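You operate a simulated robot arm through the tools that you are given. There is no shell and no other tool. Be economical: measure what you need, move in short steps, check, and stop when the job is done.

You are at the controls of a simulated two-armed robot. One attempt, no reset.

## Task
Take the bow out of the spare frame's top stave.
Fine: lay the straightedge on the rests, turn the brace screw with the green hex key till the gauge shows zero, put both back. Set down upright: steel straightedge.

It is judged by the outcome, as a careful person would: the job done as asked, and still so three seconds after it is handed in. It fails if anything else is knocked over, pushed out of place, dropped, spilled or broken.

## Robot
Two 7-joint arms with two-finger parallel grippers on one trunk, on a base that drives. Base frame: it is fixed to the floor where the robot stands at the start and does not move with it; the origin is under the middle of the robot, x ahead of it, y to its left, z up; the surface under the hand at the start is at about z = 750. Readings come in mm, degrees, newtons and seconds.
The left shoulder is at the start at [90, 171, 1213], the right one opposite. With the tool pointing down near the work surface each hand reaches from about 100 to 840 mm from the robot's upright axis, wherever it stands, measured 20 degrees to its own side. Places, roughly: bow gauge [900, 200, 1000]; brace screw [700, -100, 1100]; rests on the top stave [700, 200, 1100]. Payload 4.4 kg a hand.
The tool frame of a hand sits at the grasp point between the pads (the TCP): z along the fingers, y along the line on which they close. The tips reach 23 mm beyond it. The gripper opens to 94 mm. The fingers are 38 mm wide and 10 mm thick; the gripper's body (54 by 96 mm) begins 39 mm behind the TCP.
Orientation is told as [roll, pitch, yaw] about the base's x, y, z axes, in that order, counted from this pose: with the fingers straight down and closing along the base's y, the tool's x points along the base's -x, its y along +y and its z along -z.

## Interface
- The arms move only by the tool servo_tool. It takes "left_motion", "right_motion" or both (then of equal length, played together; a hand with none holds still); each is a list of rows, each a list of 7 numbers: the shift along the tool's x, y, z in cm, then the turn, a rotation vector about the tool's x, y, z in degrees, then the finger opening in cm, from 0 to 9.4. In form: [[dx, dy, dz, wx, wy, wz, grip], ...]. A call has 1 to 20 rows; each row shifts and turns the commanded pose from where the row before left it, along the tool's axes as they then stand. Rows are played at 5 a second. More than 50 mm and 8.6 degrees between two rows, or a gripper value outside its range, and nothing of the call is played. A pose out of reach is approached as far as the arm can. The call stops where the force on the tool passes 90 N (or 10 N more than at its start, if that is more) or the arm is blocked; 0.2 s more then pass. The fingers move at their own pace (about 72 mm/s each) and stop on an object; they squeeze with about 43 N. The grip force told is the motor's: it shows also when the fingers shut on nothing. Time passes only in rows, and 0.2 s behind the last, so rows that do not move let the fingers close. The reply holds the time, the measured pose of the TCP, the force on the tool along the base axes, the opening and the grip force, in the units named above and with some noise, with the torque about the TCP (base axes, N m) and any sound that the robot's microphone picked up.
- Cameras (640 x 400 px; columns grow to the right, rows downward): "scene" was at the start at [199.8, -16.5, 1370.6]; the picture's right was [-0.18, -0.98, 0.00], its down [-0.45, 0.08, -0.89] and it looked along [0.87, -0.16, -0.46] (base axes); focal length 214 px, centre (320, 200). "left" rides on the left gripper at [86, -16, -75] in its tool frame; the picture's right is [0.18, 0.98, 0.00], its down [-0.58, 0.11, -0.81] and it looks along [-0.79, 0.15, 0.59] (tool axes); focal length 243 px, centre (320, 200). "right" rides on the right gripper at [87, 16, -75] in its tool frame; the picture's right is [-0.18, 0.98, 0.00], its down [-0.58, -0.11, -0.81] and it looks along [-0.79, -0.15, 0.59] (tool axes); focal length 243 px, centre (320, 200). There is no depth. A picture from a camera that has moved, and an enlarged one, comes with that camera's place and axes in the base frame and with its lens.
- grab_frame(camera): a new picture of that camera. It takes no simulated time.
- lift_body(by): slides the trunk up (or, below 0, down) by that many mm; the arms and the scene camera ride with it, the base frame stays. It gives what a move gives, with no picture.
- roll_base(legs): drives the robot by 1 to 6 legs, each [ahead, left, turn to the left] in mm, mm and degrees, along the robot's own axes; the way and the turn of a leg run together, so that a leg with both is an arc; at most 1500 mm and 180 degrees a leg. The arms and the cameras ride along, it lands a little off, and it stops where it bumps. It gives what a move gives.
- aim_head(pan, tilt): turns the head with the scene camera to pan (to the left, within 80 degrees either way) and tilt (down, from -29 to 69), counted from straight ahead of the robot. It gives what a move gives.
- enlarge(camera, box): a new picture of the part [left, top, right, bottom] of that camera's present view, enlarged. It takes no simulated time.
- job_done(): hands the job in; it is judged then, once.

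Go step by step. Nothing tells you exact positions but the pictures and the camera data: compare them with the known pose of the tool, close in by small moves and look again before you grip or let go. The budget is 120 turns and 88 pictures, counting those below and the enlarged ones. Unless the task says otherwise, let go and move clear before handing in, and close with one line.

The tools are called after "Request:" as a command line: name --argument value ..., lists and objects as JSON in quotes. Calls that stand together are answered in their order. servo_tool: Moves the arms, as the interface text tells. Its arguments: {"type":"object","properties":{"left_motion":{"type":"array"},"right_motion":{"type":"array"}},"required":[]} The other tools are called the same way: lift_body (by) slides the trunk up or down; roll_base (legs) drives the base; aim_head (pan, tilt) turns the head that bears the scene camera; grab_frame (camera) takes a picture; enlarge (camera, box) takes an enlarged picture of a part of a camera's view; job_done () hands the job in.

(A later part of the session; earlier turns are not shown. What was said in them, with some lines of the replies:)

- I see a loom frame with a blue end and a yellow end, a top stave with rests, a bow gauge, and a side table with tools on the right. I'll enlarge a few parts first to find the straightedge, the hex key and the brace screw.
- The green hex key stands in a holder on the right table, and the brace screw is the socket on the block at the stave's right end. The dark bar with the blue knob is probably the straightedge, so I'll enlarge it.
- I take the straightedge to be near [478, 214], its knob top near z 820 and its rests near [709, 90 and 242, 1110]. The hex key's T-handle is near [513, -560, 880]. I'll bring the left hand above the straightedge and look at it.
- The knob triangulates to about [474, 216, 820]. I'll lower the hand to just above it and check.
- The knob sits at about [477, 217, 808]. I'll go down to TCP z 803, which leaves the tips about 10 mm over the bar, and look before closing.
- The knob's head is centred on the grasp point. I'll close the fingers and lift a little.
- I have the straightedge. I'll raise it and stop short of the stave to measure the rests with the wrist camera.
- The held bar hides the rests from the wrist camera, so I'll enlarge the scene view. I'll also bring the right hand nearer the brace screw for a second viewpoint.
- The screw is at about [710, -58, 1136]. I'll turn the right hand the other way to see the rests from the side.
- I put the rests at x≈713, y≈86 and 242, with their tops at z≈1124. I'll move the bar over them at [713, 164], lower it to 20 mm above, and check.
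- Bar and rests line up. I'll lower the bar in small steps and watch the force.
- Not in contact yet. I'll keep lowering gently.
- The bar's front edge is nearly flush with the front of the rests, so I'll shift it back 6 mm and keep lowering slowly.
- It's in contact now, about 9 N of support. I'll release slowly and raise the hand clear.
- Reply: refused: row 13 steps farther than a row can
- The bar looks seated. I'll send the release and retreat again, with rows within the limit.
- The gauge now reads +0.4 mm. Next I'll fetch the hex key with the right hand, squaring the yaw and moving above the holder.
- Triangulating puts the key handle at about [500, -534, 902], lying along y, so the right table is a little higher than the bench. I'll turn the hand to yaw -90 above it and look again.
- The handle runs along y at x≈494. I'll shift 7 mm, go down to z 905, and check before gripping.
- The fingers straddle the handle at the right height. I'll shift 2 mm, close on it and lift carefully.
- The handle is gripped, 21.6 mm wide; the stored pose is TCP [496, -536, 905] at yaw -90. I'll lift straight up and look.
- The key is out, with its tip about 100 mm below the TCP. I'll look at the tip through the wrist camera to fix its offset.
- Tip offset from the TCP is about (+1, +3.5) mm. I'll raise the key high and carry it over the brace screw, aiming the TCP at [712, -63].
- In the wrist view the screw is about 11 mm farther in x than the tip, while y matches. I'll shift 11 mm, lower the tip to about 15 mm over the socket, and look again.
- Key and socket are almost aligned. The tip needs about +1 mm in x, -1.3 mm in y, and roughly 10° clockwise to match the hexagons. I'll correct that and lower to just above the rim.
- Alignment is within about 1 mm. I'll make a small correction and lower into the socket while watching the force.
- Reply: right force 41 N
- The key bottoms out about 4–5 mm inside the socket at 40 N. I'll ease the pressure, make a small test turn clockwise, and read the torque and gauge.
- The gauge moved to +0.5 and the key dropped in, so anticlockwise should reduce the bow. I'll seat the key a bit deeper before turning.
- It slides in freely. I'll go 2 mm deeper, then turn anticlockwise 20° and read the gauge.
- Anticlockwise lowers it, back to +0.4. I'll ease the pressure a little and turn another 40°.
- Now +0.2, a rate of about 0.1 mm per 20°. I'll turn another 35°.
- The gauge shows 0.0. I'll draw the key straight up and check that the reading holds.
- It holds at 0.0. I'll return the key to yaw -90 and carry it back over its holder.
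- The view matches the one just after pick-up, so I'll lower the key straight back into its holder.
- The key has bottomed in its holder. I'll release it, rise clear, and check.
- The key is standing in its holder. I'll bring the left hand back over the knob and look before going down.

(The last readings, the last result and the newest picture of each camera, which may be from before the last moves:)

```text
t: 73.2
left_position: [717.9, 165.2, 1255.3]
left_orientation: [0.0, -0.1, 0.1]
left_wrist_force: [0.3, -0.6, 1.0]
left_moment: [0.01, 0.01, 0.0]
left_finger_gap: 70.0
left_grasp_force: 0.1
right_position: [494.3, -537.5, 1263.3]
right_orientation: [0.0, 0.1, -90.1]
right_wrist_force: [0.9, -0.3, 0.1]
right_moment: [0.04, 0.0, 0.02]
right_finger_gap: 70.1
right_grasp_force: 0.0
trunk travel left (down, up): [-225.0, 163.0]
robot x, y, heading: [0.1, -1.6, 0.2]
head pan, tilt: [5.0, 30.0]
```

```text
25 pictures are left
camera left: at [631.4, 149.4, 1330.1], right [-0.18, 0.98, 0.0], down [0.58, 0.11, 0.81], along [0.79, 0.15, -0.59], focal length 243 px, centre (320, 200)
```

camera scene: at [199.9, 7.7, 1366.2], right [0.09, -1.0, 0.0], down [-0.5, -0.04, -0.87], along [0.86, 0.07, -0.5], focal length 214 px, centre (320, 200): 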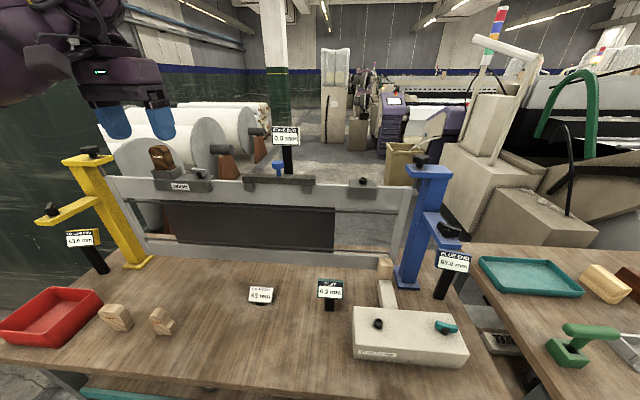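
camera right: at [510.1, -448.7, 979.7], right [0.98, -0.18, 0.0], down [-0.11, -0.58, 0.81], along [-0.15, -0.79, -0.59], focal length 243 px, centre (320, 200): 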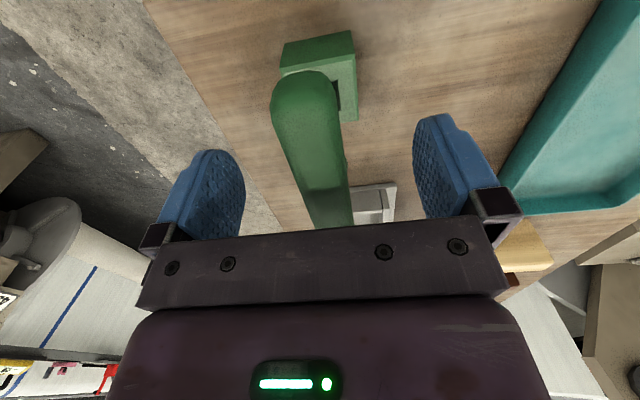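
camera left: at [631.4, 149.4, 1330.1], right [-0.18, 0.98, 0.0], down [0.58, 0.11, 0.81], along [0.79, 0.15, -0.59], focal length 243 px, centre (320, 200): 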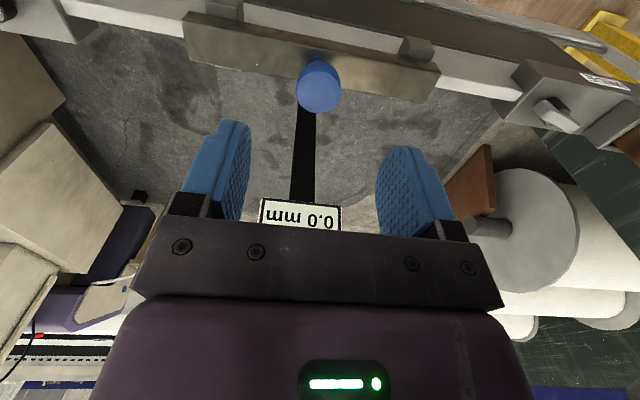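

The knob is centred as before and the gauge still reads 0.0. I'll lower onto it, grip and lift slowly.

Request:
servo_tool --left_motion '[[0, 0, 3, 0, 0, 0, 7], [0, 0, 3, 0, 0, 0, 7], [0, 0, 2.0, 0, 0, 0, 7], [0, 0, 0.9, 0, 0, 0, 7], [0, 0, 0, 0, 0, 0, 7]]'

Request:
grab_frame --camera "left"

```text
t: 74.5
left_position: [720.1, 164.8, 1166.4]
left_orientation: [0.0, -0.2, 0.0]
left_wrist_force: [-0.6, 0.2, -1.1]
left_moment: [0.01, 0.01, -0.05]
left_finger_gap: 70.1
left_grasp_force: 0.0
right_position: [494.3, -538.0, 1263.9]
right_orientation: [0.0, 0.2, -90.1]
right_wrist_force: [-0.3, -0.1, 0.1]
right_moment: [0.02, 0.0, 0.03]
right_finger_gap: 69.9
right_grasp_force: 0.1
trunk travel left (down, up): [-225.0, 163.0]
robot x, y, heading: [-3.5, -0.3, 0.0]
head pan, tilt: [5.0, 30.0]
```

```text
24 pictures are left
camera left: at [632.8, 149.3, 1240.7], right [-0.18, 0.98, 0.0], down [0.58, 0.11, 0.81], along [0.79, 0.15, -0.59], focal length 243 px, centre (320, 200)
```

left: 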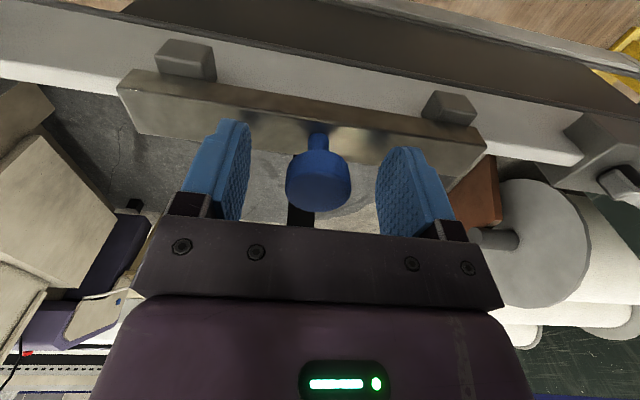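

Request:
servo_tool --left_motion '[[0, 0, 0, 0, 0, 0, 4.5], [0, 0, 0, 0, 0, 0, 2.5], [0, 0, 0, 0, 0, 0, 1.5], [0, 0, 0, 0, 0, 0, 1.5], [0, 0, -0.5, 0, 0, 0, 1.5], [0, 0, -1.5, 0, 0, 0, 1.5], [0, 0, -3, 0, 0, 0, 1.5], [0, 0, -4, 0, 0, 0, 1.5], [2, 0, -1, 0, 0, 0, 1.5], [3.5, 0.5, 0, 0, 0, 0, 1.5], [4.5, 1, 0, 0, 0, 0, 1.5], [4.5, 1, 0, 0, 0, 0, 1.5], [4.5, 1, 0, 0, 0, 0, 1.5], [3.5, 1, 0, 0, 0, 0, 1.5], [1.8, 0.7, 0, 0, 0, 0, 1.5], [0, 0, 0, 0, 0, 0, 1.5]]'

Request:
grab_frame --camera "left"

```text
t: 77.8
left_position: [478.6, 216.6, 1265.9]
left_orientation: [0.1, 0.0, 0.0]
left_wrist_force: [0.7, 0.2, -4.4]
left_moment: [-0.01, 0.0, -0.01]
left_finger_gap: 31.2
left_grasp_force: 43.3
right_position: [494.7, -536.9, 1262.6]
right_orientation: [0.1, 0.0, -90.1]
right_wrist_force: [-0.1, -0.9, 0.3]
right_moment: [0.01, 0.0, -0.02]
right_finger_gap: 70.0
right_grasp_force: 0.1
trunk travel left (down, up): [-225.0, 163.0]
robot x, y, heading: [2.4, -4.5, -0.1]
head pan, tilt: [5.0, 30.0]
```

```text
23 pictures are left
camera left: at [389.7, 201.2, 1339.6], right [-0.18, 0.98, 0.0], down [0.58, 0.11, 0.81], along [0.79, 0.15, -0.59], focal length 243 px, centre (320, 200)
```

left: 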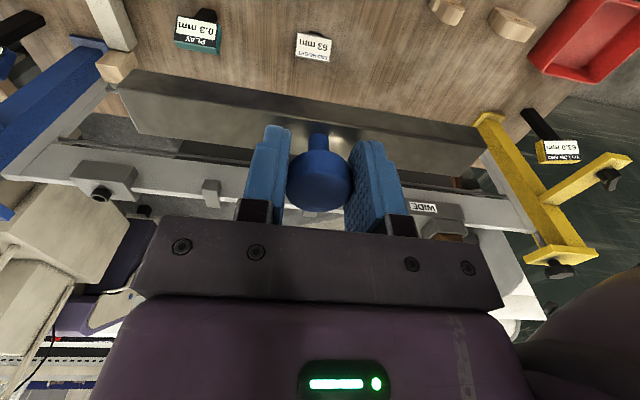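

The straightedge is held level. I'll lower it to about 15 mm above its original spot.

Request:
servo_tool --left_motion '[[0, 0.1, 4.5, 0, 0, 0, 1.5], [0, 0, 4.9, 0, 0, 0, 1.5], [0, 0, 4.9, 0, 0, 0, 1.5], [0, 0, 4.9, 0, 0, 0, 1.5], [0, 0, 4.9, 0, 0, 0, 1.5], [0, 0, 4.9, 0, 0, 0, 1.5], [0, 0, 4.9, 0, 0, 0, 1.5], [0, 0, 4.9, 0, 0, 0, 1.5], [0, 0, 3.5, 0, 0, 0, 1.5], [0, 0, 2.0, 0, 0, 0, 1.5], [0, 0, 0, 0, 0, 0, 1.5]]'

Request:
aim_head --pan 0 --tilt 60

Request:
enlarge --camera "scene" --box '[180, 140, 310, 230]'

```text
t: 80.2
left_position: [475.8, 217.3, 822.9]
left_orientation: [0.0, 0.0, 0.0]
left_wrist_force: [-0.8, 0.5, -2.5]
left_moment: [0.02, 0.0, -0.01]
left_finger_gap: 31.4
left_grasp_force: 42.9
right_position: [494.4, -536.2, 1262.1]
right_orientation: [0.0, 0.0, -90.1]
right_wrist_force: [-0.2, 0.3, -0.1]
right_moment: [-0.01, 0.0, 0.0]
right_finger_gap: 70.2
right_grasp_force: 0.0
trunk travel left (down, up): [-225.0, 163.0]
robot x, y, heading: [3.6, -2.0, -0.1]
head pan, tilt: [5.0, 30.0]
```

```text
t: 81.2
left_position: [477.2, 217.9, 823.7]
left_orientation: [-0.1, 0.0, 0.1]
left_wrist_force: [0.4, 0.5, -3.4]
left_moment: [-0.02, 0.02, 0.01]
left_finger_gap: 31.8
left_grasp_force: 42.8
right_position: [495.5, -537.9, 1263.0]
right_orientation: [0.1, 0.1, -90.1]
right_wrist_force: [0.2, -0.2, -1.3]
right_moment: [0.01, 0.01, -0.01]
right_finger_gap: 70.1
right_grasp_force: 0.1
trunk travel left (down, up): [-225.0, 163.0]
robot x, y, heading: [-3.1, -3.6, -0.1]
head pan, tilt: [0.0, 60.0]
```

```text
4.44 times, centred on (245, 185) of scene
camera zoom: at [176.8, 0.0, 1324.1], right [0.0, -1.0, 0.0], down [-0.87, 0.0, -0.5], along [0.5, 0.0, -0.87], focal length 953 px, centre (653, 267)
```

zoom: 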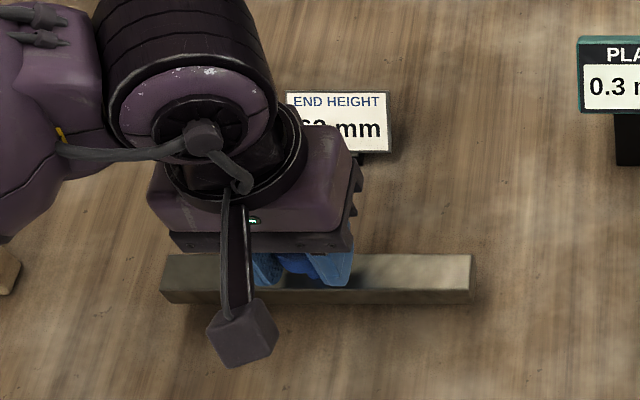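

Nothing is in the way. I'll lower the last 19 mm gently until the bench takes the weight.

Request:
servo_tool --left_motion '[[0, 0, 0.8, 0, 0, 0, 1.5], [0, 0, 0.6, 0, 0, 0, 1.5], [0, 0, 0.3, 0, 0, 0, 1.5], [0, 0, 0.1, 0, 0, 0, 1.5], [0, 0, 0, 0, 0, 0, 1.5]]'

```text
t: 82.4
left_position: [475.8, 218.8, 805.7]
left_orientation: [0.0, 0.1, 0.0]
left_wrist_force: [0.0, 0.1, -2.5]
left_moment: [-0.04, 0.03, -0.01]
left_finger_gap: 31.4
left_grasp_force: 43.3
right_position: [493.7, -537.5, 1263.3]
right_orientation: [-0.1, 0.1, -90.1]
right_wrist_force: [-0.5, 0.5, -0.2]
right_moment: [0.01, -0.04, 0.01]
right_finger_gap: 70.2
right_grasp_force: 0.1
trunk travel left (down, up): [-225.0, 163.0]
robot x, y, heading: [-2.4, 0.6, 0.0]
head pan, tilt: [0.0, 60.0]
```

Request:
servo_tool --left_motion '[[0, 0, 0.1, 0, 0, 0, 1.5], [0, 0, 0.1, 0, 0, 0, 1.5], [0, 0, 0, 0, 0, 0, 1.5]]'

```text
t: 83.2
left_position: [475.7, 216.6, 804.2]
left_orientation: [-0.1, -0.2, 0.1]
left_wrist_force: [-0.7, 1.7, 10.0]
left_moment: [0.21, 0.19, -0.03]
left_finger_gap: 31.4
left_grasp_force: 42.6
right_position: [494.7, -536.3, 1263.8]
right_orientation: [0.1, 0.1, -90.1]
right_wrist_force: [0.8, -0.8, 0.8]
right_moment: [0.01, 0.02, 0.0]
right_finger_gap: 70.1
right_grasp_force: 0.1
trunk travel left (down, up): [-225.0, 163.0]
robot x, y, heading: [-0.3, 0.4, -0.1]
head pan, tilt: [0.0, 60.0]
```

The bench has taken the bar. I'll release, raise the hand clear, and check everything.

Request:
servo_tool --left_motion '[[0, 0, 0, 0, 0, 0, 3.4], [0, 0, 0, 0, 0, 0, 5], [0, 0, 0, 0, 0, 0, 8], [0, 0, 0, 0, 0, 0, 8], [0, 0, -2, 0, 0, 0, 8], [0, 0, -4, 0, 0, 0, 8], [0, 0, -4.5, 0, 0, 0, 8], [0, 0, -4.5, 0, 0, 0, 8], [0, 0, -4.5, 0, 0, 0, 8], [0, 0, -4.5, 0, 0, 0, 8], [0, 0, -4.5, 0, 0, 0, 8], [0, 0, -4.5, 0, 0, 0, 8], [0, 0, -4.5, 0, 0, 0, 8], [0, 0, 0, 0, 0, 0, 8]]'

Request:
grab_frame --camera "scene"

Request:
enlarge --camera "scene" --box '[190, 150, 350, 250]'

```text
t: 86.2
left_position: [475.1, 218.3, 1179.9]
left_orientation: [0.0, 0.0, -0.1]
left_wrist_force: [0.1, 0.4, -0.3]
left_moment: [0.01, -0.01, -0.02]
left_finger_gap: 79.8
left_grasp_force: 0.1
right_position: [494.8, -536.9, 1261.1]
right_orientation: [0.0, 0.1, -90.2]
right_wrist_force: [-0.5, 0.3, 0.5]
right_moment: [0.01, 0.01, -0.04]
right_finger_gap: 70.1
right_grasp_force: 0.1
trunk travel left (down, up): [-225.0, 163.0]
robot x, y, heading: [-0.8, -0.1, 0.1]
head pan, tilt: [0.0, 60.0]
```

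```text
21 pictures are left
camera scene: at [176.8, 0.2, 1324.0], right [0.0, -1.0, 0.0], down [-0.87, 0.0, -0.5], along [0.5, 0.0, -0.87], focal length 214 px, centre (320, 200)
```

scene: 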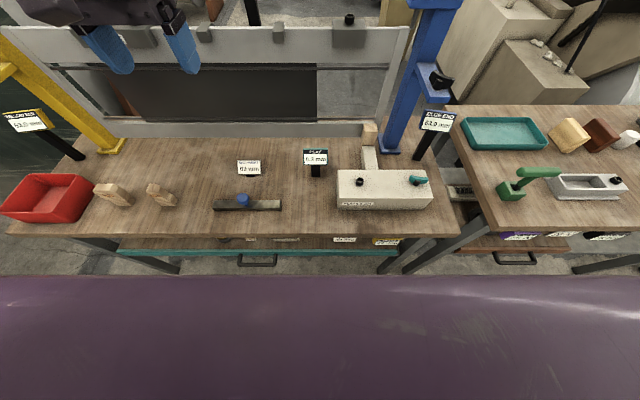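

```text
4.00 times, centred on (270, 200) of scene
camera zoom: at [176.8, 0.2, 1324.0], right [0.0, -1.0, 0.0], down [-0.87, 0.0, -0.5], along [0.5, 0.0, -0.87], focal length 858 px, centre (520, 200)
```

zoom: 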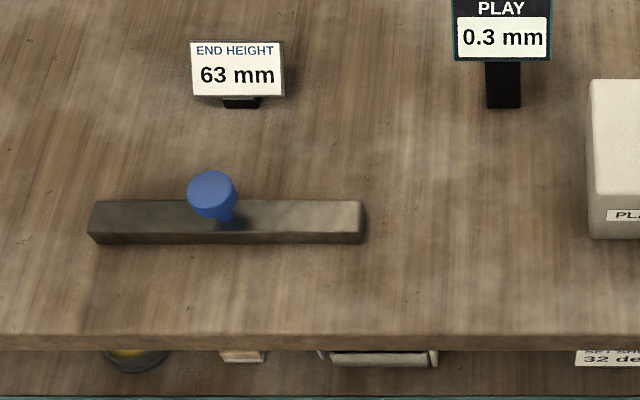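

The straightedge is upright on its original spot, the key is in its holder, and nothing else has moved. Both hands are clear, so I'm handing in.

Request:
job_done

```text
The job is handed in.
```

The bow is out of the spare frame's top stave: the gauge read 0.0 mm, and the straightedge (upright) and green hex key are back in their places.
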